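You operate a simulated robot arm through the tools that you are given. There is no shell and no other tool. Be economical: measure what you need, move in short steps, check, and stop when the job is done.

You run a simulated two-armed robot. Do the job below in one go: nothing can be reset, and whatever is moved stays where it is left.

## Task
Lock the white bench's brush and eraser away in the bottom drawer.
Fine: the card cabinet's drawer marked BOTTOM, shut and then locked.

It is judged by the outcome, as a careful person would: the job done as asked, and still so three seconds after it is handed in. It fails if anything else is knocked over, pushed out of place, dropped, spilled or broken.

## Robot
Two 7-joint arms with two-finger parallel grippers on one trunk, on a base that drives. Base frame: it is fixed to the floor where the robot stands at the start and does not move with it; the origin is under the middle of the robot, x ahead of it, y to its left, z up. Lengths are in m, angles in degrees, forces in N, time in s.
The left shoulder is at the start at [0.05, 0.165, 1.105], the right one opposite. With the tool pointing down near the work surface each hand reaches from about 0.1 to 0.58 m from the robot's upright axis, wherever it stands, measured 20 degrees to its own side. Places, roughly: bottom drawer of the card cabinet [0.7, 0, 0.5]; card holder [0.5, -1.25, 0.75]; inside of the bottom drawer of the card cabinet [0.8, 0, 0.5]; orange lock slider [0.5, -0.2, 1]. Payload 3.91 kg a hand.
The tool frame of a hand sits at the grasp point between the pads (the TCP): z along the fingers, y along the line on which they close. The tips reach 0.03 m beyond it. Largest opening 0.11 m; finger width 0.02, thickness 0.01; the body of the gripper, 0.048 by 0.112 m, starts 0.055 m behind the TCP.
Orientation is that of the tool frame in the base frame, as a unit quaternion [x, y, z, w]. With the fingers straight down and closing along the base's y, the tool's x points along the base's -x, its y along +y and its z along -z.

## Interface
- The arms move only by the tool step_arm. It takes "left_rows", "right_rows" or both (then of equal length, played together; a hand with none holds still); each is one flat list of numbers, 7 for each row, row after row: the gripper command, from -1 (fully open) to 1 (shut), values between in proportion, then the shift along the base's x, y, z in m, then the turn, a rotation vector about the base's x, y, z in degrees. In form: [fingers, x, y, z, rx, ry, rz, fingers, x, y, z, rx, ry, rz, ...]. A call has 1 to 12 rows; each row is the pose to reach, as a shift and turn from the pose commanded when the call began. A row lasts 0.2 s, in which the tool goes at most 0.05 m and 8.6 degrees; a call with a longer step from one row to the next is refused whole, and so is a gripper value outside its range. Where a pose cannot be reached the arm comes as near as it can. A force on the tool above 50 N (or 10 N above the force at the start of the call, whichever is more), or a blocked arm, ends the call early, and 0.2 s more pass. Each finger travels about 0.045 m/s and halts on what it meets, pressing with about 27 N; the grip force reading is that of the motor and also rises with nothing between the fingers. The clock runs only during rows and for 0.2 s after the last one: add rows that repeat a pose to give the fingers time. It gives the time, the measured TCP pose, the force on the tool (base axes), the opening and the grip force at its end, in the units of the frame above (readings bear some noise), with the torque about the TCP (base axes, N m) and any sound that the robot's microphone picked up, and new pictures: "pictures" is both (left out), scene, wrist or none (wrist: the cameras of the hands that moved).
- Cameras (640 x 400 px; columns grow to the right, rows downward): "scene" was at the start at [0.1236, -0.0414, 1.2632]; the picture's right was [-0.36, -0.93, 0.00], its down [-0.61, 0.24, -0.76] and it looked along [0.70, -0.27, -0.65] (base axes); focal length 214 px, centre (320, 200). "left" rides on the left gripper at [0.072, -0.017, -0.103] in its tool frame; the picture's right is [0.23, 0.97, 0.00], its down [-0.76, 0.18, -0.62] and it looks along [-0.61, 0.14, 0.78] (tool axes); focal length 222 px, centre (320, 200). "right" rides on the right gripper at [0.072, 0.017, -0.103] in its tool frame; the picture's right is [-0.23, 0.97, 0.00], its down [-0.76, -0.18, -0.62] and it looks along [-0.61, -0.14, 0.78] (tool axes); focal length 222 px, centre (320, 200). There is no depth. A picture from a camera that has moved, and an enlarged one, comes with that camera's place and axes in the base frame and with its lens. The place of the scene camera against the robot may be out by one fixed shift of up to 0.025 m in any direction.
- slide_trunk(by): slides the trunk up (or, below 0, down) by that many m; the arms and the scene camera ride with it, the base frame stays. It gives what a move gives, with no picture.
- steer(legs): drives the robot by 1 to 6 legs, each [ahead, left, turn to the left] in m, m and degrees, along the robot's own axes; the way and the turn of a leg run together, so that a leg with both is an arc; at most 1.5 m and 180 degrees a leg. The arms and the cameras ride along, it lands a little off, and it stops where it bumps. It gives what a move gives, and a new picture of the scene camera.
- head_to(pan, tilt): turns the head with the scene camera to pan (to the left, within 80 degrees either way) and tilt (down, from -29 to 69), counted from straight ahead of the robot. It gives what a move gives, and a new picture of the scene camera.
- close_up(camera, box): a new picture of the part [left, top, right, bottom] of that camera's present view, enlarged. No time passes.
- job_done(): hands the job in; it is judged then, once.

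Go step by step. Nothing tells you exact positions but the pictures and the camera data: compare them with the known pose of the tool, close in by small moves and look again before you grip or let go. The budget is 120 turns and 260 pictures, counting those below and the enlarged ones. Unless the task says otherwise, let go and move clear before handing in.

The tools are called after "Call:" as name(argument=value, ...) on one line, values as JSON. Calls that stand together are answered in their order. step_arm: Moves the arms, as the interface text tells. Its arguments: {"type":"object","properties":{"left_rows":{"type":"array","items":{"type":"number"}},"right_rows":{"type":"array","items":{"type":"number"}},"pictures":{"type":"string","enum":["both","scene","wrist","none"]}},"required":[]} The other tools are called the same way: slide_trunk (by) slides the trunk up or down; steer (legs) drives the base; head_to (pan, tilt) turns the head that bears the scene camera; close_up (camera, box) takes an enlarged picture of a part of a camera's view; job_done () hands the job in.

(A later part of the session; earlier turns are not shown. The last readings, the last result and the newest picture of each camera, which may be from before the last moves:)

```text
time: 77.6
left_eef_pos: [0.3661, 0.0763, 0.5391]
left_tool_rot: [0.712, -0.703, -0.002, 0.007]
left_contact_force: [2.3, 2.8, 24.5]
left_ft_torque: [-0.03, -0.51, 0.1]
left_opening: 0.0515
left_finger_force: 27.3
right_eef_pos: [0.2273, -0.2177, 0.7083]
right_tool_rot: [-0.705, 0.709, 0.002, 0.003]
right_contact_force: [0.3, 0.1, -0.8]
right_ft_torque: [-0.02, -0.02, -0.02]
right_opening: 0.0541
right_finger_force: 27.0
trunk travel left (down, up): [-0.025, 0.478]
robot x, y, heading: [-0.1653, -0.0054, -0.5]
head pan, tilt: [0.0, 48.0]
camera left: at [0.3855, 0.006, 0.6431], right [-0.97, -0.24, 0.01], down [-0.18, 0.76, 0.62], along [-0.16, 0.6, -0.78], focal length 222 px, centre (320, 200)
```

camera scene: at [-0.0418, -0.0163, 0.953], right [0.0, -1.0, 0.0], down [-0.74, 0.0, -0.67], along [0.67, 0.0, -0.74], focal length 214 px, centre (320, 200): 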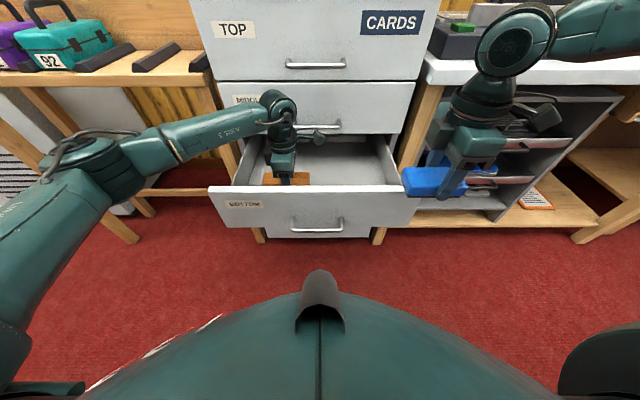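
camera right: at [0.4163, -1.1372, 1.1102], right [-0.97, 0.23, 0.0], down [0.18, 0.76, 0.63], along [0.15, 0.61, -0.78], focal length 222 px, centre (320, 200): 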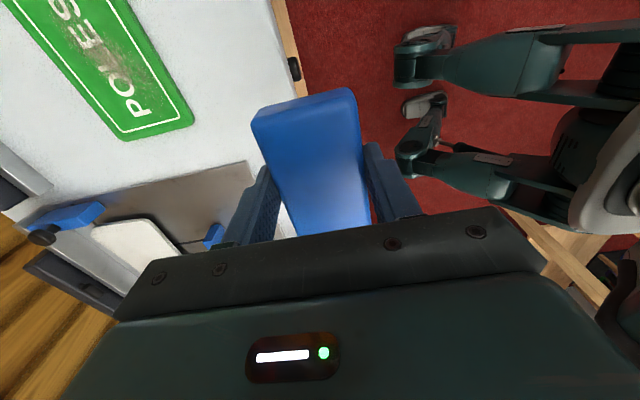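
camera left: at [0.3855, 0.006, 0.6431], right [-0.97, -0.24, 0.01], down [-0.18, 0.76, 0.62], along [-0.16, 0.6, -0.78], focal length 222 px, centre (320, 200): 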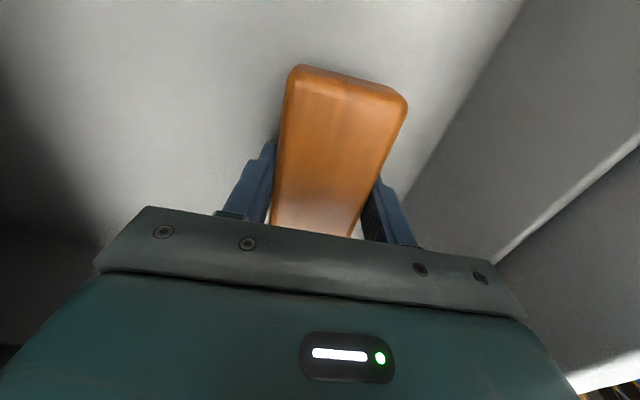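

Brush rests on the drawer floor; release and raise.

Call:
step_arm(left_rows=[1, 0, 0, 0.004, 0, 0, 0, 0.2, 0, 0, 0.004, 0, 0, 0, -0.5, 0, 0, 0.004, 0, 0, 0, -0.5, 0, 0, 0.004, 0, 0, 0, -0.5, 0, 0, 0.01, 0, 0, 0, -0.5, 0, 0, 0.04, 0, 0, 0, -0.5, 0, 0, 0.08, 0, 0, 0, -0.5, 0, 0, 0.12, 0, 0, 0, -0.5, 0, 0, 0.16, 0, 0, 0])

```text
time: 79.6
left_eef_pos: [0.3647, 0.076, 0.6956]
left_tool_rot: [0.711, -0.703, -0.007, 0.009]
left_contact_force: [0.9, -0.3, 0.2]
left_ft_torque: [0.0, -0.02, -0.04]
left_opening: 0.0823
left_finger_force: 0.0
right_eef_pos: [0.2279, -0.2182, 0.707]
right_tool_rot: [-0.705, 0.709, 0.002, 0.002]
right_contact_force: [1.7, 0.2, -1.0]
right_ft_torque: [-0.03, 0.01, -0.01]
right_opening: 0.0539
right_finger_force: 27.1
trunk travel left (down, up): [-0.025, 0.478]
robot x, y, heading: [-0.1622, -0.0015, -0.4]
head pan, tilt: [0.0, 48.0]
camera scene: at [-0.0419, -0.0163, 0.953], right [0.0, -1.0, 0.0], down [-0.74, 0.0, -0.67], along [0.67, 0.0, -0.74], focal length 214 px, centre (320, 200)
camera left: at [0.3841, 0.0053, 0.7991], right [-0.97, -0.24, 0.02], down [-0.17, 0.76, 0.63], along [-0.17, 0.6, -0.78], focal length 222 px, centre (320, 200)
```

scene: 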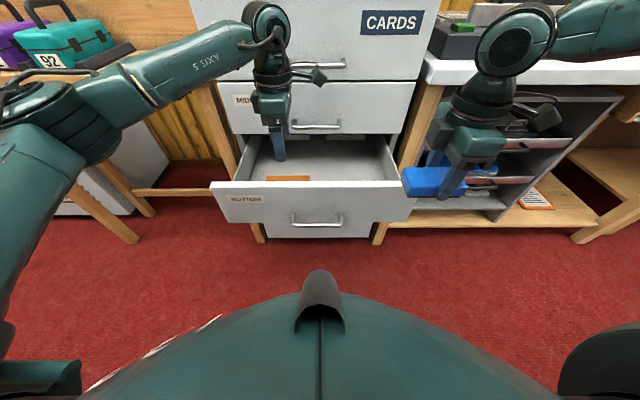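
left: 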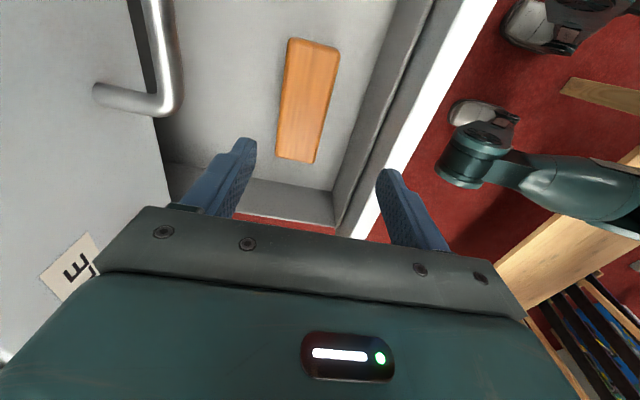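

Call:
step_arm(left_rows=[-0.5, -0.03, 0.01, 0.01, 0, 0, 0, -0.5, -0.06, 0.02, 0.01, 0, 0, 0, -0.5, -0.09, 0.04, 0.01, 0, 0, 0, -0.5, -0.12, 0.06, 0.01, 0, 0, 0, -0.5, -0.135, 0.08, 0.01, 0, 0, 0, -0.5, -0.135, 0.1, 0.01, 0, 0, 0, -0.5, -0.135, 0.1, 0.01, 0, 0, 0, -0.5, -0.135, 0.1, 0.01, 0, 0, 0, -0.5, -0.135, 0.1, 0.01, 0, 0, 0], right_rows=[1, 0, 0, 0, 0, 0, 0, 1, 0, 0, 0, 0, 0, 0, 1, 0.01, 0.02, 0, 0, 0, 0, 1, 0.03, 0.05, 0, 0, 0, 0, 1, 0.06, 0.08, 0, 0, 0, 0, 1, 0.09, 0.11, 0, 0, 0, 0, 1, 0.12, 0.123, 0, 0, 0, 0, 1, 0.137, 0.123, -0.02, 0, 0, 0, 1, 0.137, 0.123, -0.04, 0, 0, 0])

```text
time: 81.6
left_eef_pos: [0.2305, 0.1782, 0.705]
left_tool_rot: [0.711, -0.704, -0.006, 0.009]
left_contact_force: [-0.6, -0.8, -0.2]
left_ft_torque: [0.01, 0.0, -0.01]
left_opening: 0.0826
left_finger_force: 0.1
right_eef_pos: [0.3172, -0.1548, 0.6791]
right_tool_rot: [-0.704, 0.71, 0.002, 0.002]
right_contact_force: [0.3, 0.1, -0.2]
right_ft_torque: [-0.04, 0.0, 0.03]
right_opening: 0.0541
right_finger_force: 27.0
right hand out of reach, approached as far as the arm can: row 6, 7, 8, 9
trunk travel left (down, up): [-0.025, 0.478]
robot x, y, heading: [-0.1681, -0.0052, -0.3]
head pan, tilt: [0.0, 48.0]
camera scene: at [-0.0419, -0.0163, 0.9531], right [0.0, -1.0, 0.0], down [-0.74, 0.0, -0.67], along [0.67, 0.0, -0.74], focal length 214 px, centre (320, 200)
camera right: at [0.3, -0.227, 0.7815], right [-0.97, 0.23, 0.0], down [0.18, 0.76, 0.63], along [0.15, 0.61, -0.78], focal length 222 px, centre (320, 200)
camera left: at [0.2497, 0.1066, 0.8088], right [-0.97, -0.24, 0.02], down [-0.17, 0.76, 0.62], along [-0.17, 0.6, -0.78], focal length 222 px, centre (320, 200)
```

scene: 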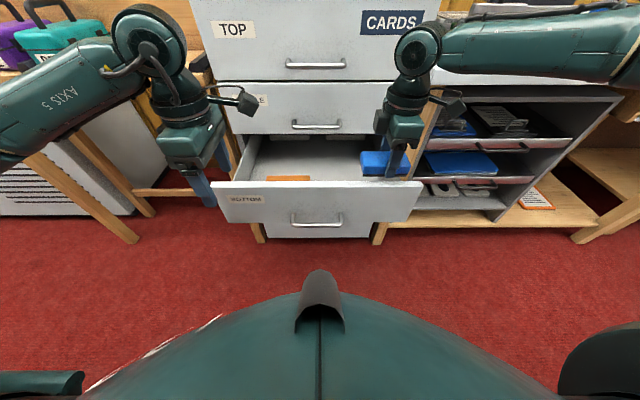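
right: 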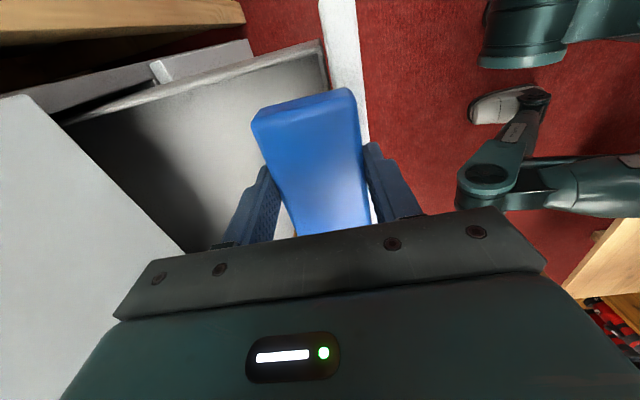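
left: 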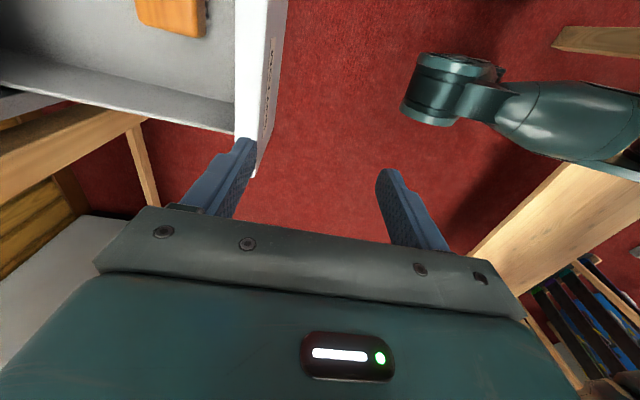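

The right wrist limits this yaw; I turn the right hand back 45° so it can reach (the eraser just lies at an angle).

Call:
step_arm(right_rows=[1, 0, 0, 0.02, 0, 0, -8, 1, 0, 0, 0.04, 0, 0, -16, 1, 0, 0, 0.04, 0, 0, -24, 1, 0, 0, 0.04, 0, 0, -32, 1, 0, 0, 0.04, 0, 0, -40, 1, 0, 0, 0.04, 0, 0, -45, 1, 0.02, 0.03, 0.04, 0, 0, -45, 1, 0.04, 0.06, 0.04, 0, 0, -45, 1, 0.04, 0.06, 0.04, 0, 0, -45])

```text
time: 83.6
left_eef_pos: [0.2292, 0.1784, 0.7047]
left_tool_rot: [0.711, -0.703, -0.006, 0.008]
left_contact_force: [-0.5, -0.6, 0.8]
left_ft_torque: [0.0, 0.03, 0.02]
left_opening: 0.0824
left_finger_force: 0.1
right_eef_pos: [0.3181, -0.1523, 0.719]
right_tool_rot: [-0.381, 0.925, 0.001, 0.003]
right_contact_force: [-0.1, 0.0, -0.8]
right_ft_torque: [0.04, 0.01, 0.01]
right_opening: 0.054
right_finger_force: 26.9
right hand out of reach, approached as far as the arm can: row 7, 8, 9
trunk travel left (down, up): [-0.025, 0.478]
robot x, y, heading: [-0.1649, -0.0038, -0.3]
head pan, tilt: [0.0, 48.0]
camera scene: at [-0.0419, -0.0163, 0.953], right [0.0, -1.0, 0.0], down [-0.74, 0.0, -0.67], along [0.67, 0.0, -0.74], focal length 214 px, centre (320, 200)
camera right: at [0.2544, -0.1909, 0.8224], right [-0.52, 0.85, 0.0], down [0.66, 0.41, 0.63], along [0.53, 0.33, -0.78], focal length 222 px, centre (320, 200)
```

scene: 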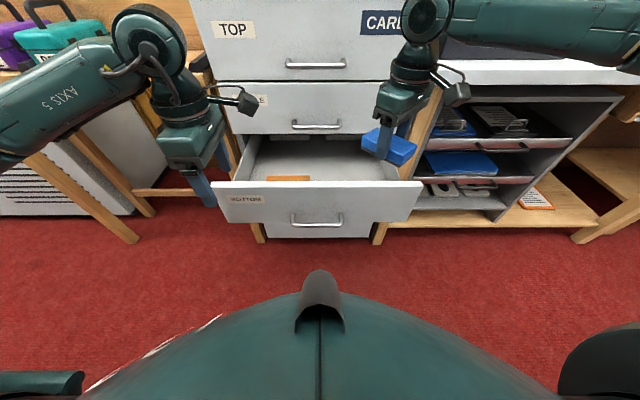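
right: 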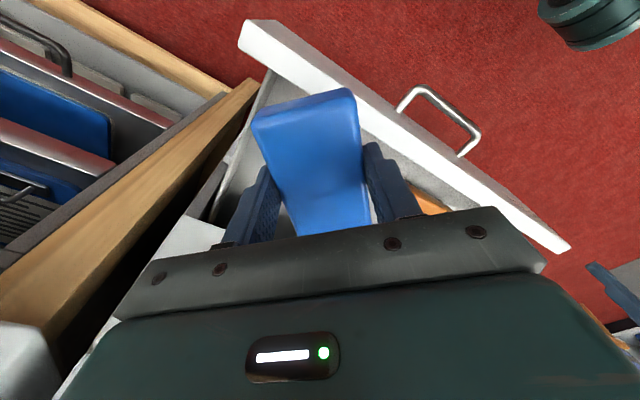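

Right arm is still limited near the centreline, so I'll raise the left hand and shift the robot to the left, so the target sits further to the right side.

Call:
step_arm(left_rows=[-0.5, -0.01, 0, 0.04, 0, 0, 0, -0.5, -0.02, 0, 0.08, 0, 0, 0, -0.5, -0.03, 0, 0.12, 0, 0, 0, -0.5, -0.04, 0, 0.16, 0, 0, 0], right_rows=[1, 0, 0, 0, 0, 0, 0, 1, 0, 0, 0, 0, 0, 0, 1, 0, 0, 0, 0, 0, 0, 1, 0, 0, 0, 0, 0, 0], pictures="none")

Call:
steer(legs=[[0, 0.13, 0]])

```text
time: 84.6
left_eef_pos: [0.1892, 0.1766, 0.867]
left_tool_rot: [0.71, -0.704, -0.007, 0.009]
left_contact_force: [0.3, 1.2, 0.2]
left_ft_torque: [-0.01, 0.0, -0.01]
left_opening: 0.0823
left_finger_force: 0.0
right_eef_pos: [0.3178, -0.1512, 0.72]
right_tool_rot: [-0.38, 0.925, 0.001, 0.001]
right_contact_force: [0.0, 0.7, -1.0]
right_ft_torque: [0.02, -0.02, 0.02]
right_opening: 0.0541
right_finger_force: 27.4
trunk travel left (down, up): [-0.025, 0.478]
robot x, y, heading: [-0.1691, -0.0037, -0.3]
head pan, tilt: [0.0, 48.0]
```

```text
time: 86.3
left_eef_pos: [0.1907, 0.3071, 0.8665]
left_tool_rot: [0.711, -0.703, -0.006, 0.009]
left_contact_force: [-0.5, 0.6, 0.5]
left_ft_torque: [-0.01, -0.02, -0.01]
left_opening: 0.0826
left_finger_force: 0.1
right_eef_pos: [0.3194, -0.0243, 0.7192]
right_tool_rot: [-0.379, 0.925, 0.0, 0.002]
right_contact_force: [0.2, 0.1, -0.6]
right_ft_torque: [0.02, 0.01, 0.02]
right_opening: 0.0541
right_finger_force: 26.9
trunk travel left (down, up): [-0.025, 0.478]
robot x, y, heading: [-0.1619, 0.1195, -0.1]
head pan, tilt: [0.0, 48.0]
camera scene: at [-0.0413, 0.1125, 0.953], right [-0.01, -1.0, 0.0], down [-0.74, 0.0, -0.67], along [0.67, 0.0, -0.74], focal length 214 px, centre (320, 200)
```

scene: 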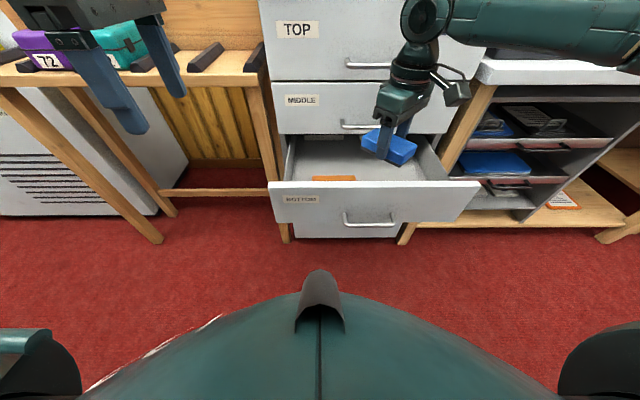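

Call:
step_arm(right_rows=[1, 0.01, -0.02, 0, 0, 0, 0, 1, 0.02, -0.04, 0, 0, 0, 0, 1, 0.035, -0.065, 0, 0, 0, 0, 1, 0.045, -0.065, -0.02, 0, 0, 0, 1, 0.045, -0.065, -0.04, 0, 0, 0])

```text
time: 87.5
left_eef_pos: [0.1906, 0.3075, 0.8664]
left_tool_rot: [0.71, -0.704, -0.007, 0.008]
left_contact_force: [-0.2, 0.2, -0.7]
left_ft_torque: [0.0, 0.0, -0.02]
left_opening: 0.0827
left_finger_force: 0.0
right_eef_pos: [0.3638, -0.0883, 0.6805]
right_tool_rot: [-0.38, 0.925, 0.002, 0.003]
right_contact_force: [0.1, 0.5, -0.1]
right_ft_torque: [0.05, 0.01, -0.03]
right_opening: 0.0543
right_finger_force: 27.2
trunk travel left (down, up): [-0.025, 0.478]
robot x, y, heading: [-0.1625, 0.1205, -0.5]
head pan, tilt: [0.0, 48.0]
camera scene: at [-0.0412, 0.1126, 0.9531], right [-0.01, -1.0, 0.0], down [-0.74, 0.0, -0.67], along [0.67, 0.0, -0.74], focal length 214 px, centre (320, 200)
camera right: at [0.2999, -0.1273, 0.7825], right [-0.52, 0.85, 0.0], down [0.66, 0.41, 0.63], along [0.53, 0.33, -0.78], focal length 222 px, centre (320, 200)
```

scene: 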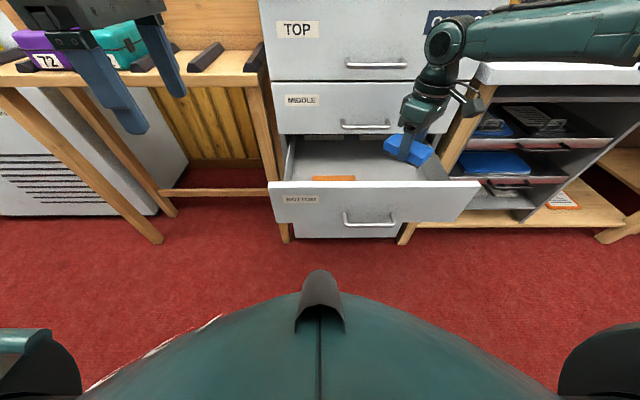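
right: 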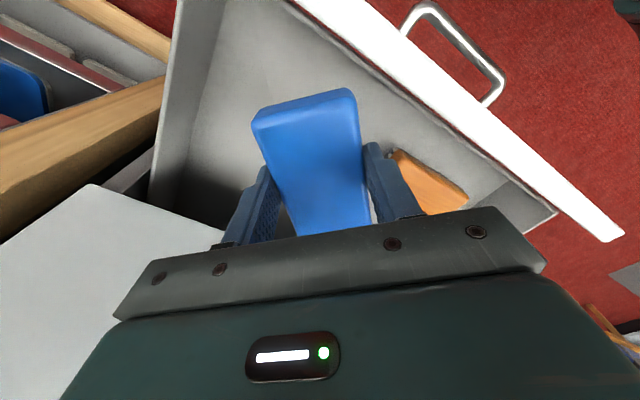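

Call:
step_arm(right_rows=[1, 0, -0.005, -0.02, 0, 0, 0, 1, 0, -0.005, -0.04, 0, 0, 0, 1, 0, -0.005, -0.06, 0, 0, 0, 1, 0, -0.005, -0.08, 0, 0, 0, 1, 0, -0.005, -0.1, 0, 0, 0, 1, 0, -0.005, -0.12, 0, 0, 0, 1, 0, -0.005, -0.128, 0, 0, 0, 1, 0, -0.005, -0.135, 0, 0, 0, 1, 0, -0.005, -0.142, 0, 0, 0])

```text
time: 89.5
left_eef_pos: [0.1906, 0.3069, 0.8668]
left_tool_rot: [0.711, -0.704, -0.006, 0.008]
left_contact_force: [0.1, 0.2, 0.0]
left_ft_torque: [0.0, 0.01, -0.02]
left_opening: 0.0823
left_finger_force: 0.0
right_eef_pos: [0.3426, -0.1079, 0.5584]
right_tool_rot: [-0.379, 0.925, 0.002, 0.003]
right_contact_force: [0.3, -0.2, -1.1]
right_ft_torque: [0.01, 0.03, -0.01]
right_opening: 0.054
right_finger_force: 26.8
right hand out of reach, approached as far as the arm can: row 4, 5, 6, 7, 8, 9
trunk travel left (down, up): [-0.025, 0.478]
robot x, y, heading: [-0.1625, 0.1246, -0.3]
head pan, tilt: [0.0, 48.0]
camera scene: at [-0.0413, 0.1126, 0.953], right [-0.01, -1.0, 0.0], down [-0.74, 0.0, -0.67], along [0.67, 0.0, -0.74], focal length 214 px, centre (320, 200)
camera right: at [0.279, -0.1475, 0.6606], right [-0.52, 0.85, 0.0], down [0.66, 0.41, 0.63], along [0.53, 0.33, -0.78], focal length 222 px, centre (320, 200)
```

scene: 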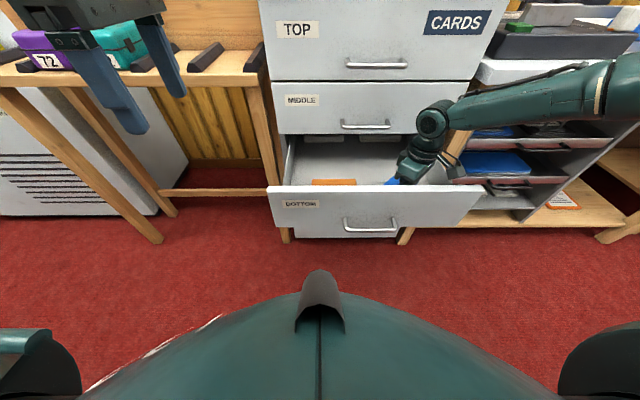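
right: 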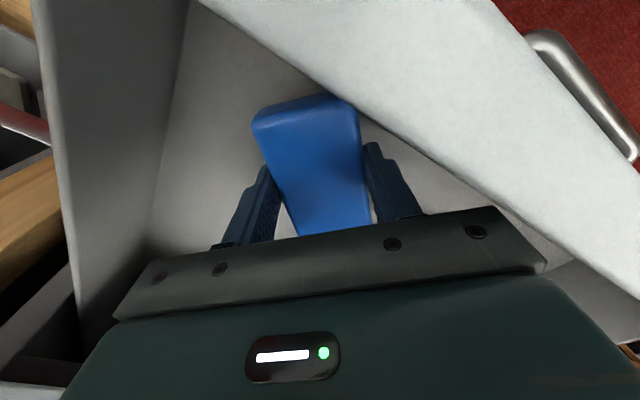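

Call:
slide_trunk(by=-0.017)

```text
time: 90.2
left_eef_pos: [0.1897, 0.3076, 0.8497]
left_tool_rot: [0.711, -0.703, -0.006, 0.009]
left_contact_force: [-0.9, -0.2, -0.5]
left_ft_torque: [-0.03, 0.04, 0.02]
left_opening: 0.0823
left_finger_force: 0.0
right_eef_pos: [0.3448, -0.1087, 0.5426]
right_tool_rot: [-0.38, 0.925, 0.002, 0.004]
right_contact_force: [0.0, -1.6, 8.7]
right_ft_torque: [-0.24, 0.4, 0.07]
right_opening: 0.0538
right_finger_force: 27.1
trunk travel left (down, up): [-0.008, 0.495]
robot x, y, heading: [-0.166, 0.1206, -0.3]
head pan, tilt: [0.0, 48.0]
```

Eraser touches the floor; release and rise.

Call:
step_arm(right_rows=[0.5, 0, 0, 0, 0, 0, 0, -0.3, 0, 0, 0, 0, 0, 0, -0.3, 0, 0, 0, 0, 0, 0, -0.3, 0, 0, 0.01, 0, 0, 0, -0.3, 0, 0, 0.03, 0, 0, 0, -0.3, 0, 0, 0.06, 0, 0, 0, -0.3, 0, 0, 0.1, 0, 0, 0, -0.3, 0, 0, 0.14, 0, 0, 0])

```text
time: 92.0
left_eef_pos: [0.1899, 0.3071, 0.8492]
left_tool_rot: [0.711, -0.703, -0.006, 0.009]
left_contact_force: [-0.1, 0.0, -0.7]
left_ft_torque: [0.01, -0.03, 0.02]
left_opening: 0.0824
left_finger_force: 0.0
right_eef_pos: [0.343, -0.1079, 0.6814]
right_tool_rot: [-0.379, 0.925, 0.001, 0.003]
right_contact_force: [0.3, 0.1, 0.0]
right_ft_torque: [-0.02, 0.01, -0.01]
right_opening: 0.0715
right_finger_force: 0.0
trunk travel left (down, up): [-0.008, 0.495]
robot x, y, heading: [-0.1682, 0.1212, -0.5]
head pan, tilt: [0.0, 48.0]
camera scene: at [-0.0412, 0.1126, 0.936], right [-0.01, -1.0, 0.0], down [-0.74, 0.0, -0.67], along [0.67, 0.0, -0.74], focal length 214 px, centre (320, 200)
camera right: at [0.2791, -0.1472, 0.7842], right [-0.52, 0.85, 0.0], down [0.66, 0.41, 0.63], along [0.53, 0.33, -0.78], focal length 222 px, centre (320, 200)
```

scene: 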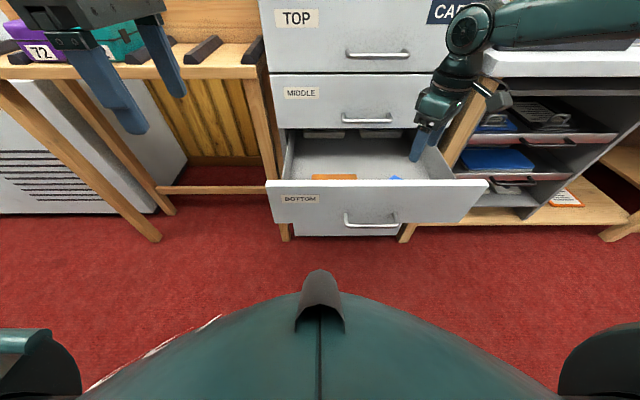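
right: 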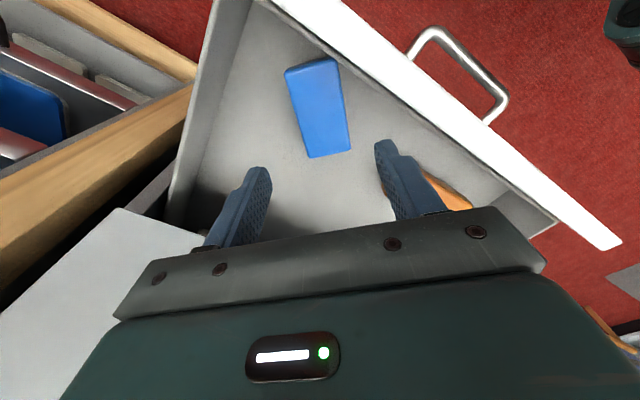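

Both items lie in the drawer. I retract the right hand, straighten the left hand's yaw, and drive back to centre.

Call:
step_arm(left_rows=[0, 0, 0, 0, 0, 0, -8.4, 0.5, 0, 0, 0, 0, 0, -16.8, 1, 0, 0, 0, 0, 0, -25.2, 1, 0, 0, 0, 0, 0, -33.6, 1, 0, 0, 0, 0, 0, -42, 1, 0, 0, 0, 0, 0, -50.4, 1, 0, 0, 0, 0, 0, -58.8, 1, 0, 0, 0, 0, 0, -67.2, 1, 0, 0, 0, 0, 0, -75.6, 1, 0, 0, 0, 0, 0, -84, 1, 0, 0, 0, 0, 0, -90], right_rows=[-0.3, 0, 0, 0.04, 0, 0, 0, -0.3, -0.02, 0, 0.08, 0, 0, 0, -0.3, -0.05, -0.02, 0.1, 0, 0, 0, -0.3, -0.08, -0.05, 0.12, 0, 0, 0, -0.3, -0.1, -0.08, 0.14, 0, 0, 0, -0.3, -0.12, -0.1, 0.14, 0, 0, 0, -0.3, -0.12, -0.13, 0.14, 0, 0, 0, -0.3, -0.12, -0.16, 0.14, 0, 0, 0, -0.3, -0.12, -0.19, 0.14, 0, 0, 0, -0.3, -0.12, -0.19, 0.14, 0, 0, 0, -0.3, -0.12, -0.19, 0.14, 0, 0, 0], pictures="none")

Call:
steer(legs=[[0, -0.11, 0]])

```text
time: 94.4
left_eef_pos: [0.1896, 0.3071, 0.8502]
left_tool_rot: [-0.004, 1.0, 0.01, -0.001]
left_contact_force: [-0.5, 0.0, -0.5]
left_ft_torque: [0.01, 0.0, -0.03]
left_opening: 0.0
left_finger_force: 27.0
right_eef_pos: [0.2231, -0.2991, 0.821]
right_tool_rot: [-0.38, 0.925, 0.001, 0.004]
right_contact_force: [0.4, 0.2, -0.2]
right_ft_torque: [0.01, -0.03, -0.01]
right_opening: 0.0715
right_finger_force: 0.0
trunk travel left (down, up): [-0.008, 0.495]
robot x, y, heading: [-0.1638, 0.1249, -0.3]
head pan, tilt: [0.0, 48.0]
```

```text
time: 96.0
left_eef_pos: [0.1908, 0.1975, 0.8506]
left_tool_rot: [-0.006, 1.0, 0.011, -0.001]
left_contact_force: [0.5, 0.0, 0.2]
left_ft_torque: [-0.02, -0.01, -0.01]
left_opening: 0.0
left_finger_force: 26.9
right_eef_pos: [0.2221, -0.4079, 0.8205]
right_tool_rot: [-0.38, 0.925, 0.001, 0.003]
right_contact_force: [0.4, -0.7, 1.0]
right_ft_torque: [0.01, 0.02, 0.01]
right_opening: 0.0714
right_finger_force: 0.0
trunk travel left (down, up): [-0.008, 0.495]
robot x, y, heading: [-0.1666, 0.0158, -0.3]
head pan, tilt: [0.0, 48.0]
camera scene: at [-0.0419, 0.0029, 0.936], right [-0.01, -1.0, 0.0], down [-0.74, 0.0, -0.67], along [0.67, 0.0, -0.74], focal length 214 px, centre (320, 200)
```

scene: 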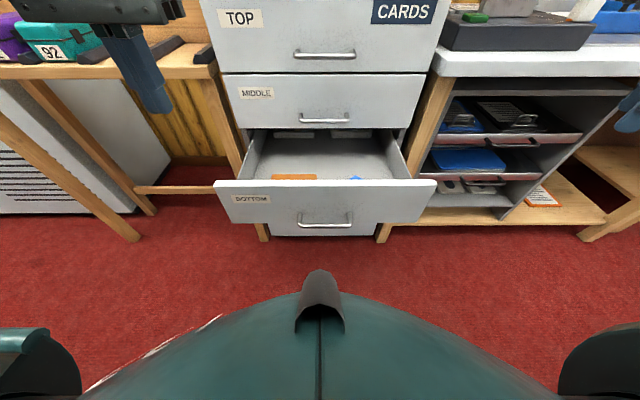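

Call:
step_arm(left_rows=[1, 0, -0.02, -0.02, 0, -8.25, 0, 1, 0, -0.04, -0.05, 0, -16.5, 0, 1, 0, -0.06, -0.08, 0, -24.75, 0, 1, 0, -0.085, -0.11, 0, -33, 0, 1, 0, -0.11, -0.14, 0, -41.25, 0, 1, 0, -0.135, -0.17, 0, -49.5, 0, 1, 0, -0.16, -0.2, 0, -57.75, 0, 1, 0, -0.18, -0.23, 0, -66, 0, 1, 0.01, -0.197, -0.255, 0, -66, 0, 1, 0.01, -0.197, -0.255, 0, -66, 0])

```text
time: 98.0
left_eef_pos: [0.1924, 0.0101, 0.6154]
left_tool_rot: [-0.002, 0.838, 0.008, 0.546]
left_contact_force: [-2.7, 7.4, 25.1]
left_ft_torque: [-0.08, 3.86, -1.14]
left_opening: 0.0
left_finger_force: 27.0
right_eef_pos: [0.2222, -0.408, 0.8207]
right_tool_rot: [-0.38, 0.925, 0.002, 0.002]
right_contact_force: [-0.4, 0.2, 0.3]
right_ft_torque: [0.0, -0.01, 0.01]
right_opening: 0.0715
right_finger_force: 0.0
trunk travel left (down, up): [-0.008, 0.495]
robot x, y, heading: [-0.1653, 0.018, -0.3]
head pan, tilt: [0.0, 48.0]
stopped in row 9 (left hand): the force on the tool passed its limit at 134 N (the readings are from after the stop); the commanded pose is now the measured one
camera scene: at [-0.0422, 0.0029, 0.9366], right [-0.01, -1.0, 0.0], down [-0.74, 0.0, -0.67], along [0.67, 0.0, -0.74], focal length 214 px, centre (320, 200)
camera left: at [0.0689, -0.0081, 0.5911], right [-0.1, 0.97, -0.2], down [-0.27, 0.16, 0.95], along [0.96, 0.15, 0.24], focal length 222 px, centre (320, 200)
```

scene: 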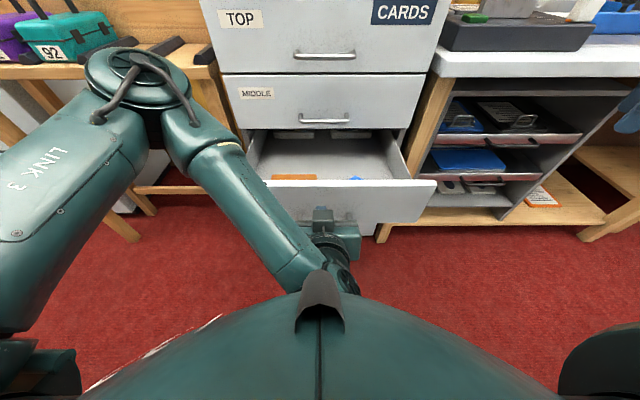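
left: 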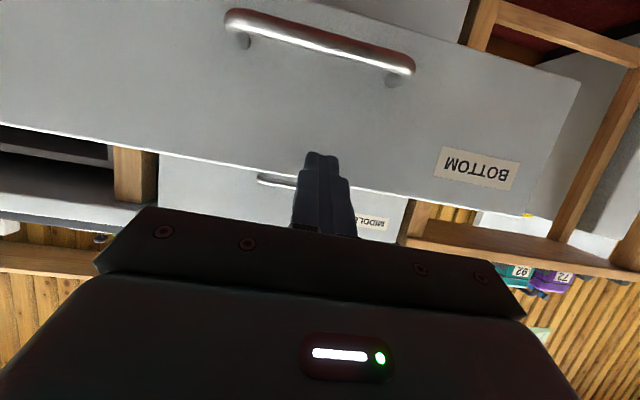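

Call:
step_arm(left_rows=[1, 0.01, 0, 0.0, 0, 0, 0, 1, 0.025, 0, -0.015, 0, 0, 0, 1, 0.03, 0, -0.03, 0, 0, 0, 1, 0.03, 0, -0.03, 0, 0, 0])

```text
time: 99.0
left_eef_pos: [0.2228, 0.0097, 0.5837]
left_tool_rot: [-0.003, 0.838, 0.01, 0.546]
left_contact_force: [1.0, -0.2, -0.1]
left_ft_torque: [0.02, 0.04, 0.04]
left_opening: 0.0
left_finger_force: 27.3
right_eef_pos: [0.2225, -0.4089, 0.8213]
right_tool_rot: [-0.38, 0.925, 0.002, 0.002]
right_contact_force: [0.2, 0.8, 0.4]
right_ft_torque: [-0.01, -0.03, -0.01]
right_opening: 0.0714
right_finger_force: 0.1
trunk travel left (down, up): [-0.008, 0.495]
robot x, y, heading: [-0.1693, 0.0183, -0.2]
head pan, tilt: [0.0, 48.0]
camera scene: at [-0.0417, 0.0028, 0.936], right [-0.01, -1.0, 0.0], down [-0.74, 0.0, -0.67], along [0.67, 0.0, -0.74], focal length 214 px, centre (320, 200)
camera left: at [0.0999, -0.008, 0.5592], right [-0.11, 0.97, -0.2], down [-0.26, 0.16, 0.95], along [0.96, 0.15, 0.24], focal length 222 px, centre (320, 200)
```

scene: 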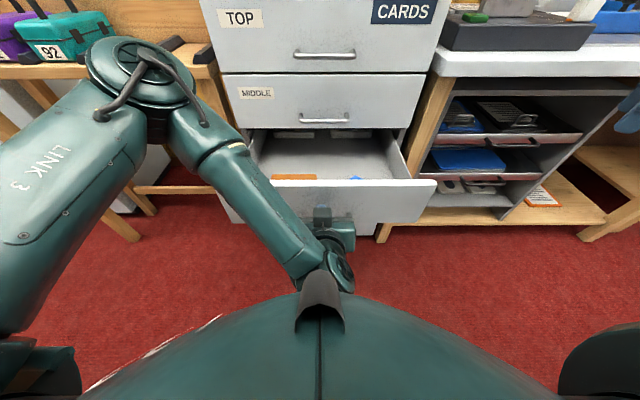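
left: 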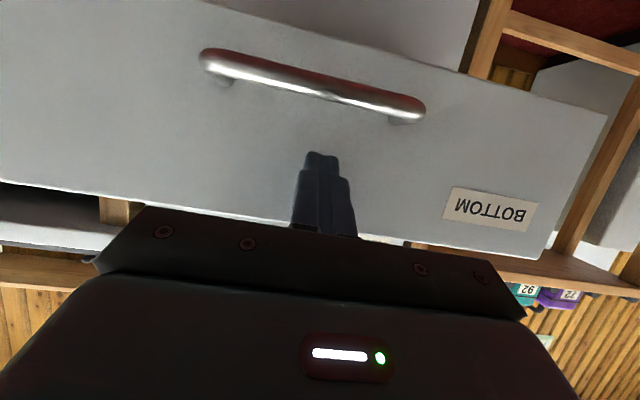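

Fingertips are against the drawer front just above its handle; pushing it shut.

Call:
step_arm(left_rows=[1, 0.015, 0, 0, 0, 0, 0, 1, 0.03, 0, 0, 0, 0, 0, 1, 0.045, 0, 0, 0, 0, 0, 1, 0.065, 0, 0, 0, 0, 0, 1, 0.085, 0, 0, 0, 0, 0, 1, 0.105, 0, 0, 0, 0, 0, 1, 0.125, 0, 0, 0, 0, 0, 1, 0.145, 0, 0, 0, 0, 0, 1, 0.165, 0, 0, 0, 0, 0, 1, 0.185, 0, 0, 0, 0, 0, 1, 0.2, 0, 0, 0, 0, 0])

```text
time: 101.3
left_eef_pos: [0.4244, 0.0101, 0.5841]
left_tool_rot: [-0.003, 0.838, 0.009, 0.546]
left_contact_force: [0.1, 0.3, 0.5]
left_ft_torque: [0.01, -0.03, -0.01]
left_opening: 0.0
left_finger_force: 27.3
right_eef_pos: [0.2223, -0.4081, 0.8205]
right_tool_rot: [-0.38, 0.925, 0.002, 0.002]
right_contact_force: [0.4, 0.8, -0.3]
right_ft_torque: [0.0, -0.03, 0.01]
right_opening: 0.0718
right_finger_force: 0.1
trunk travel left (down, up): [-0.008, 0.495]
robot x, y, heading: [-0.1651, 0.0173, -0.5]
head pan, tilt: [0.0, 48.0]
camera scene: at [-0.0417, 0.0028, 0.936], right [-0.01, -1.0, 0.0], down [-0.74, 0.0, -0.67], along [0.67, 0.0, -0.74], focal length 214 px, centre (320, 200)
camera left: at [0.3004, -0.0078, 0.5595], right [-0.11, 0.97, -0.2], down [-0.26, 0.16, 0.95], along [0.96, 0.15, 0.24], focal length 222 px, centre (320, 200)
```

scene: 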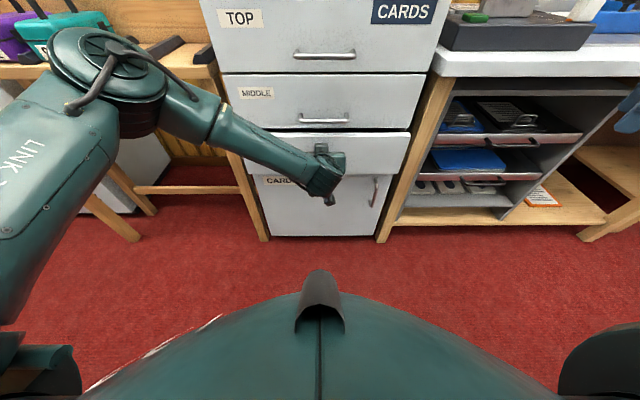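
left: 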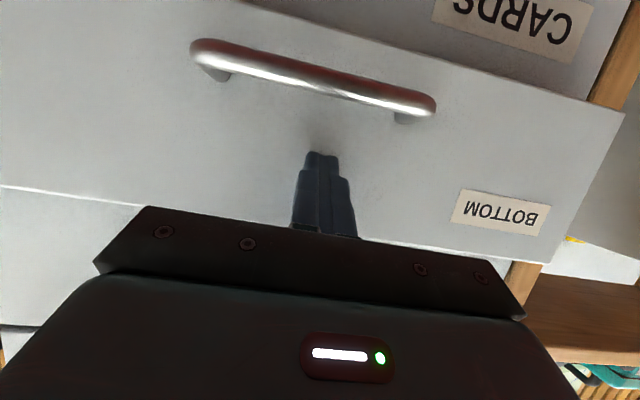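

Call:
step_arm(left_rows=[1, 0.01, 0, 0, 0, 0, 0, 1, 0.02, 0, 0, 0, 0, 0, 1, 0.028, 0, 0, 0, 0, 0, 1, 0.034, 0, 0, 0, 0, 0, 1, 0.04, 0, 0, 0, 0, 0, 1, 0.046, 0, 0, 0, 0, 0])

```text
time: 102.5
left_eef_pos: [0.4553, 0.0085, 0.5821]
left_tool_rot: [-0.003, 0.841, 0.01, 0.542]
left_contact_force: [-11.3, 0.5, 4.5]
left_ft_torque: [-0.02, -0.07, 0.01]
left_opening: 0.0001
left_finger_force: 27.3
right_eef_pos: [0.2214, -0.4087, 0.8218]
right_tool_rot: [-0.381, 0.925, 0.002, 0.002]
right_contact_force: [-0.8, 0.0, 0.4]
right_ft_torque: [-0.04, 0.03, 0.0]
right_opening: 0.0717
right_finger_force: 0.1
trunk travel left (down, up): [-0.008, 0.495]
robot x, y, heading: [-0.1686, 0.0117, -0.2]
head pan, tilt: [0.0, 48.0]
stopped in row 5 (left hand): the force on the tool passed its limit at 60 N (the readings are from after the stop); the commanded pose is now the measured one
camera scene: at [-0.0432, 0.0031, 0.9361], right [0.0, -1.0, 0.0], down [-0.74, 0.0, -0.67], along [0.67, 0.0, -0.74], focal length 214 px, centre (320, 200)
camera left: at [0.3314, -0.009, 0.5579], right [-0.11, 0.98, -0.19], down [-0.26, 0.16, 0.95], along [0.96, 0.15, 0.23], focal length 222 px, centre (320, 200)
```

scene: 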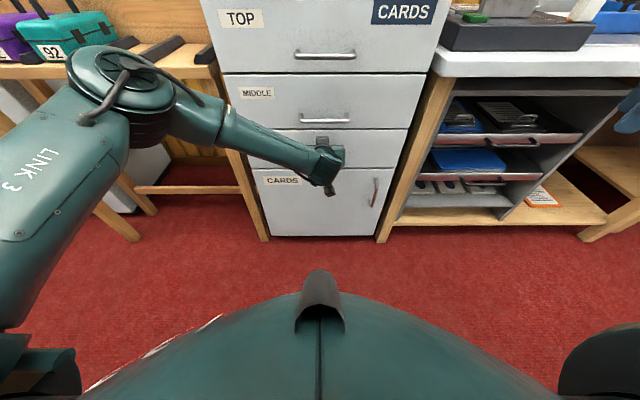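
left: 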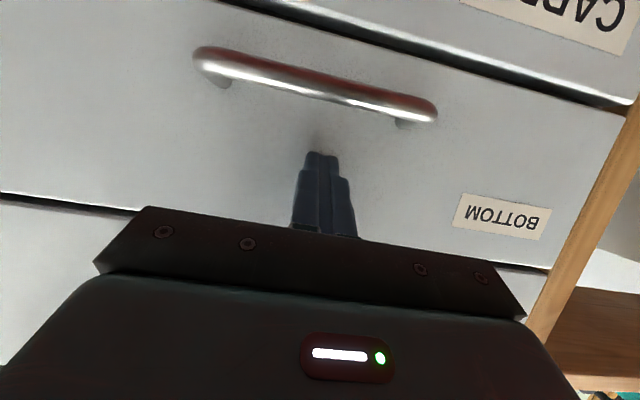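

Drawer is flush. Retract the left hand, raise the trunk, then go for the lock slider.

Call:
step_arm(left_rows=[1, -0.03, 0, 0, 0, 0, 0, 1, -0.07, 0.0, 0, 0, 0, 0, 1, -0.11, 0.02, 0, 0, 0, 0, 1, -0.15, 0.06, 0, 0, 0, 0, 1, -0.19, 0.1, 0, 0, 0, 0], pictures="none")

Call:
slide_trunk(by=0.4)

Call:
step_arm(left_rows=[1, 0, 0.01, 0, 0, 8, 0, 1, 0, 0.02, 0, 0, 16, 0, 1, 0, 0.03, 0.02, 0, 24, 0, 1, 0, 0.04, 0.04, 0, 32, 0, 1, 0, 0.05, 0.06, 0, 40, 0, 1, 0, 0.06, 0.08, 0, 48, 0, 1, 0, 0.07, 0.1, 0, 56, 0, 1, -0.02, 0.08, 0.12, 0, 64, 0], pictures="scene")

```text
refused: row 4 steps farther than a row can; nothing moved
```

```text
time: 103.8
left_eef_pos: [0.4503, 0.0081, 0.6498]
left_tool_rot: [0.0, 0.849, 0.009, 0.529]
left_contact_force: [-0.4, 0.4, -6.3]
left_ft_torque: [-0.13, 0.0, -0.01]
left_opening: 0.0
left_finger_force: 26.9
right_eef_pos: [0.223, -0.4089, 0.9036]
right_tool_rot: [-0.38, 0.925, 0.001, 0.002]
right_contact_force: [0.5, -0.2, 0.6]
right_ft_torque: [-0.02, -0.04, 0.03]
right_opening: 0.0716
right_finger_force: 0.1
trunk travel left (down, up): [-0.09, 0.413]
robot x, y, heading: [-0.1628, 0.0119, -0.3]
head pan, tilt: [0.0, 48.0]
stopped: the force on the tool passed its limit at 58 N (the readings are from after the stop); the commanded pose is now the measured one
```

```text
time: 104.6
left_eef_pos: [0.4415, 0.0329, 0.653]
left_tool_rot: [0.006, 0.938, 0.006, 0.345]
left_contact_force: [-5.8, 0.9, -0.8]
left_ft_torque: [-0.04, -0.05, 0.07]
left_opening: 0.0
left_finger_force: 27.0
right_eef_pos: [0.2209, -0.4083, 0.904]
right_tool_rot: [-0.378, 0.926, 0.002, 0.003]
right_contact_force: [0.0, -0.3, 0.8]
right_ft_torque: [0.0, 0.02, 0.01]
right_opening: 0.0714
right_finger_force: 0.0
trunk travel left (down, up): [-0.09, 0.413]
robot x, y, heading: [-0.1653, 0.0132, -0.4]
head pan, tilt: [0.0, 48.0]
stopped in row 3 (left hand): the force on the tool passed its limit at 56 N (the readings are from after the stop); the commanded pose is now the measured one
camera scene: at [-0.0431, 0.0029, 1.0181], right [-0.01, -1.0, 0.0], down [-0.74, 0.0, -0.67], along [0.67, 0.0, -0.74], focal length 214 px, centre (320, 200)
```

scene: 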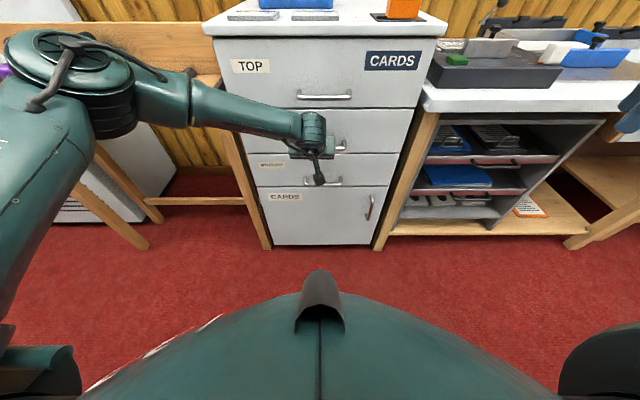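

The arm move was refused before the trunk rose, so the hand brushed the middle handle. I back the hand straight out now, and check.

Call:
step_arm(left_rows=[1, -0.02, 0, -0.005, 0, 0, 0, 1, -0.05, 0, -0.005, 0, 0, 0, 1, -0.08, 0, 0, 0, 0, 0, 1, -0.11, 0.02, 0, 0, 0, 0, 1, -0.14, 0.05, 0, 0, 0, 0, 1, -0.17, 0.08, 0, 0, 0, 0])

Call:
close_up(camera="scene", box=[200, 0, 460, 250])

```text
time: 106.0
left_eef_pos: [0.2728, 0.1121, 0.6551]
left_tool_rot: [0.006, 0.938, 0.006, 0.347]
left_contact_force: [-0.6, -0.1, 0.7]
left_ft_torque: [-0.03, 0.03, -0.01]
left_opening: 0.0
left_finger_force: 26.9
right_eef_pos: [0.2213, -0.4098, 0.9022]
right_tool_rot: [-0.38, 0.925, 0.001, 0.003]
right_contact_force: [0.7, -0.9, -0.2]
right_ft_torque: [0.01, 0.01, -0.02]
right_opening: 0.0717
right_finger_force: 0.1
trunk travel left (down, up): [-0.09, 0.413]
robot x, y, heading: [-0.1631, 0.0159, -0.3]
head pan, tilt: [0.0, 48.0]
camera scene: at [-0.0427, 0.0027, 1.0177], right [-0.01, -1.0, 0.0], down [-0.74, 0.0, -0.67], along [0.67, 0.0, -0.74], focal length 214 px, centre (320, 200)
camera left: at [0.1509, 0.096, 0.686], right [-0.17, 0.98, -0.13], down [0.17, 0.16, 0.97], along [0.97, 0.14, -0.2], focal length 222 px, centre (320, 200)
```

scene: 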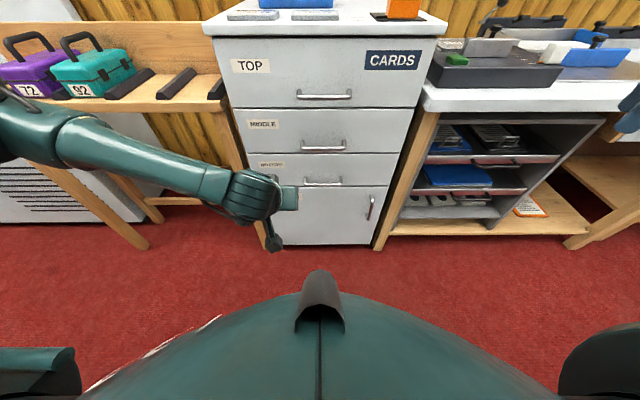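
left: 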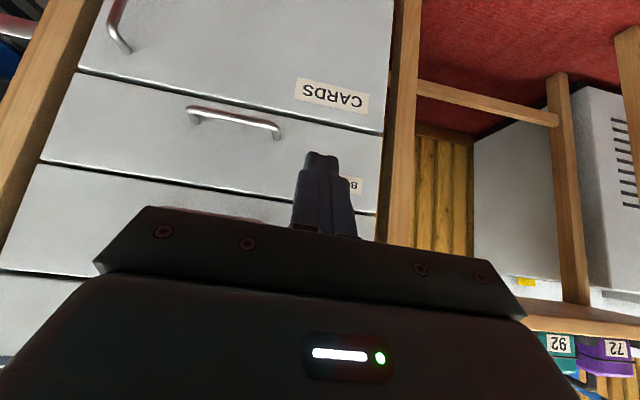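

```text
1.60 times, centred on (330, 125) of scene
camera zoom: at [-0.0427, 0.0027, 1.0177], right [-0.01, -1.0, 0.0], down [-0.74, 0.0, -0.67], along [0.67, 0.0, -0.74], focal length 343 px, centre (304, 320)
```

zoom: 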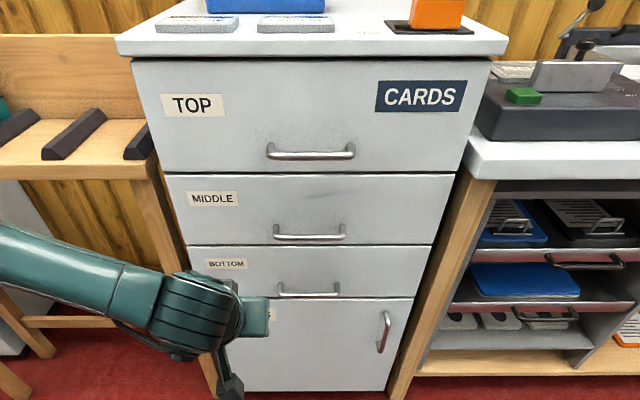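

Call:
slide_trunk(by=0.4)

Call:
steer(legs=[[0.14, 0.04, 0]])

```text
time: 109.8
left_eef_pos: [0.2739, 0.1126, 1.0545]
left_tool_rot: [0.006, 0.938, 0.006, 0.346]
left_contact_force: [0.1, 0.5, -0.5]
left_ft_torque: [0.02, -0.01, 0.03]
left_opening: 0.0
left_finger_force: 27.1
right_eef_pos: [0.2211, -0.4084, 1.3035]
right_tool_rot: [-0.379, 0.925, 0.003, 0.003]
right_contact_force: [-1.3, 0.3, -0.6]
right_ft_torque: [-0.02, 0.0, -0.01]
right_opening: 0.0715
right_finger_force: 0.0
trunk travel left (down, up): [-0.49, 0.013]
robot x, y, heading: [-0.1637, 0.0133, -0.2]
head pan, tilt: [0.0, 48.0]
```

```text
time: 111.2
left_eef_pos: [0.4135, 0.1532, 1.0535]
left_tool_rot: [0.004, 0.938, 0.007, 0.345]
left_contact_force: [1.0, -1.3, 0.5]
left_ft_torque: [0.0, -0.03, 0.0]
left_opening: 0.0
left_finger_force: 27.0
right_eef_pos: [0.3615, -0.3675, 1.3023]
right_tool_rot: [-0.381, 0.924, 0.001, 0.002]
right_contact_force: [0.3, 0.4, -0.9]
right_ft_torque: [-0.05, 0.01, 0.01]
right_opening: 0.0716
right_finger_force: 0.0
trunk travel left (down, up): [-0.49, 0.013]
robot x, y, heading: [-0.0284, 0.0538, -0.2]
head pan, tilt: [0.0, 48.0]
camera scene: at [0.097, 0.0428, 1.4176], right [0.0, -1.0, 0.0], down [-0.74, 0.0, -0.67], along [0.67, 0.0, -0.74], focal length 214 px, centre (320, 200)
```

scene: 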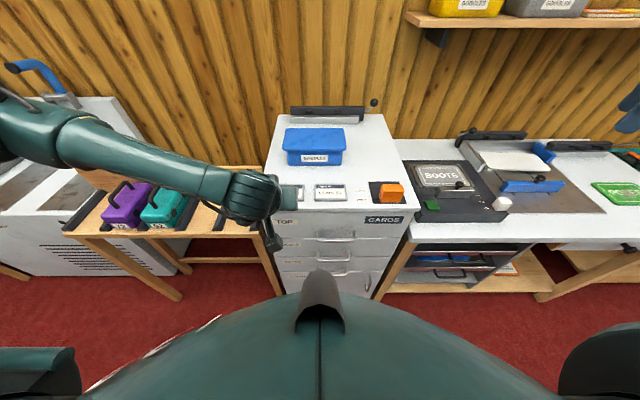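

Call:
step_arm(left_rows=[1, -0.03, 0.01, 0.02, 0, 0, 0, 1, -0.06, 0.03, 0.04, 0, 0, 0, 1, -0.08, 0.05, 0.06, 0, 0, 0, 1, -0.08, 0.08, 0.08, 0, 0, 0, 1, -0.08, 0.1, 0.1, 0, 0, 0, 1, -0.08, 0.1, 0.1, 0, 0, 0, 1, -0.08, 0.1, 0.1, 0, 0, 0, 1, -0.08, 0.1, 0.1, 0, 0, 0], right_rows=[1, 0, 0.01, -0.02, 0, 0, -7.5, 1, 0, 0.03, -0.05, 0, 0, -15, 1, 0, 0.06, -0.08, 0, 0, -22.5, 1, 0.01, 0.09, -0.11, 0, 0, -30, 1, 0.02, 0.12, -0.14, 0, 0, -37.5, 1, 0.03, 0.15, -0.17, 0, 0, -44.5, 1, 0.04, 0.18, -0.2, 0, 0, -44.5, 1, 0.05, 0.2, -0.2, 0, 0, -44.5])

```text
time: 113.0
left_eef_pos: [0.3673, 0.247, 1.1617]
left_tool_rot: [0.005, 0.938, 0.007, 0.346]
left_contact_force: [-0.5, 0.4, -0.9]
left_ft_torque: [0.0, -0.03, 0.0]
left_opening: 0.0001
left_finger_force: 27.2
left hand out of reach, approached as far as the arm can: row 3, 4, 5, 6, 7, 8
right_eef_pos: [0.4114, -0.1663, 1.103]
right_tool_rot: [-0.002, 1.0, 0.002, 0.003]
right_contact_force: [0.4, -0.5, 0.0]
right_ft_torque: [0.0, 0.03, -0.02]
right_opening: 0.0
right_finger_force: 26.9
trunk travel left (down, up): [-0.49, 0.013]
robot x, y, heading: [-0.0286, 0.0548, -0.1]
head pan, tilt: [0.0, 48.0]
camera scene: at [0.0962, 0.043, 1.4176], right [0.0, -1.0, 0.0], down [-0.74, 0.0, -0.67], along [0.67, 0.0, -0.74], focal length 214 px, centre (320, 200)
camera right: at [0.3385, -0.1504, 1.2056], right [0.22, 0.97, 0.0], down [0.76, -0.17, 0.63], along [0.61, -0.14, -0.78], focal length 222 px, centre (320, 200)
camera left: at [0.2456, 0.2309, 1.1927], right [-0.17, 0.98, -0.13], down [0.18, 0.16, 0.97], along [0.97, 0.14, -0.2], focal length 222 px, centre (320, 200)
```

scene: 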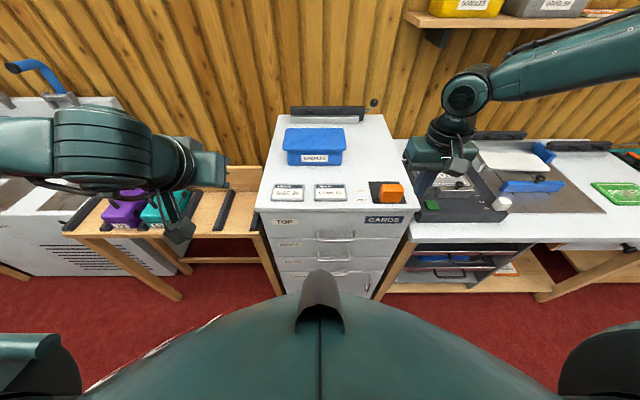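
right: 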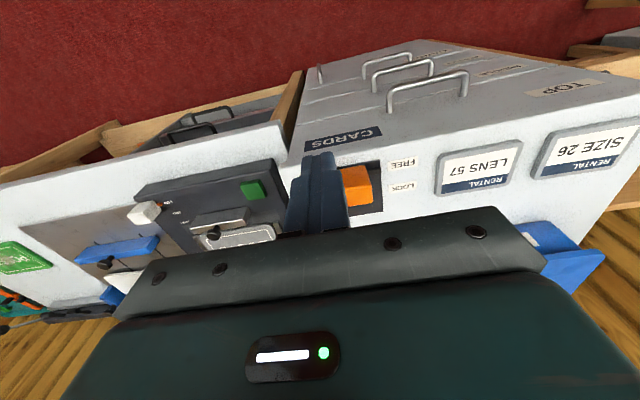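
left: 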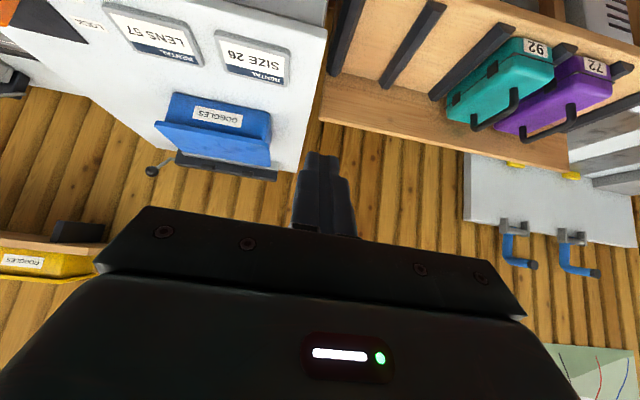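

Call:
close_up(camera="right", box=[270, 130, 450, 240])

Call:
close_up(camera="scene", box=[330, 160, 450, 235])

```text
3.56 times, centred on (360, 185) of right
camera zoom: at [0.3385, -0.1504, 1.2056], right [0.22, 0.97, 0.0], down [0.76, -0.17, 0.63], along [0.61, -0.14, -0.78], focal length 790 px, centre (178, 253)
```

zoom: 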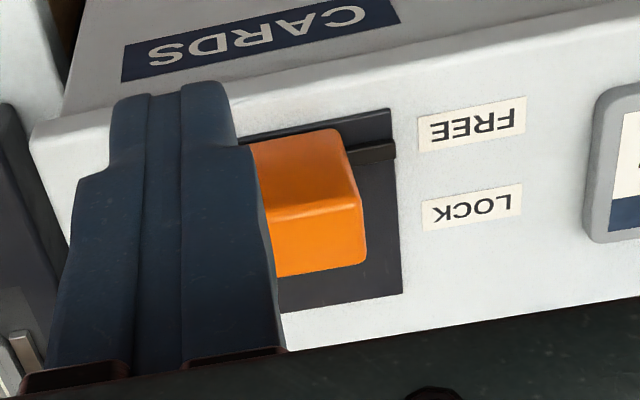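

```text
5.33 times, centred on (390, 198) of scene
camera zoom: at [0.0962, 0.043, 1.4176], right [0.0, -1.0, 0.0], down [-0.74, 0.0, -0.67], along [0.67, 0.0, -0.74], focal length 1144 px, centre (-53, 213)
```

zoom: 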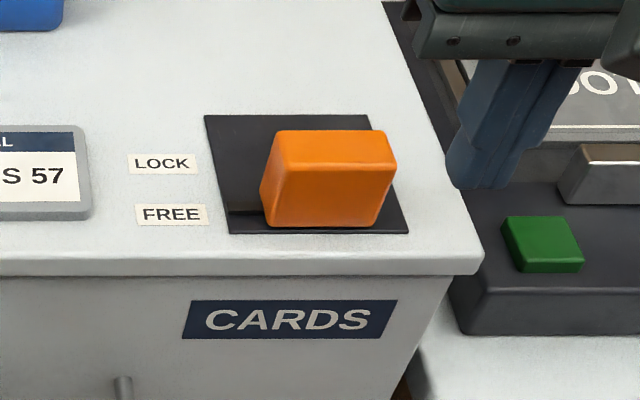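

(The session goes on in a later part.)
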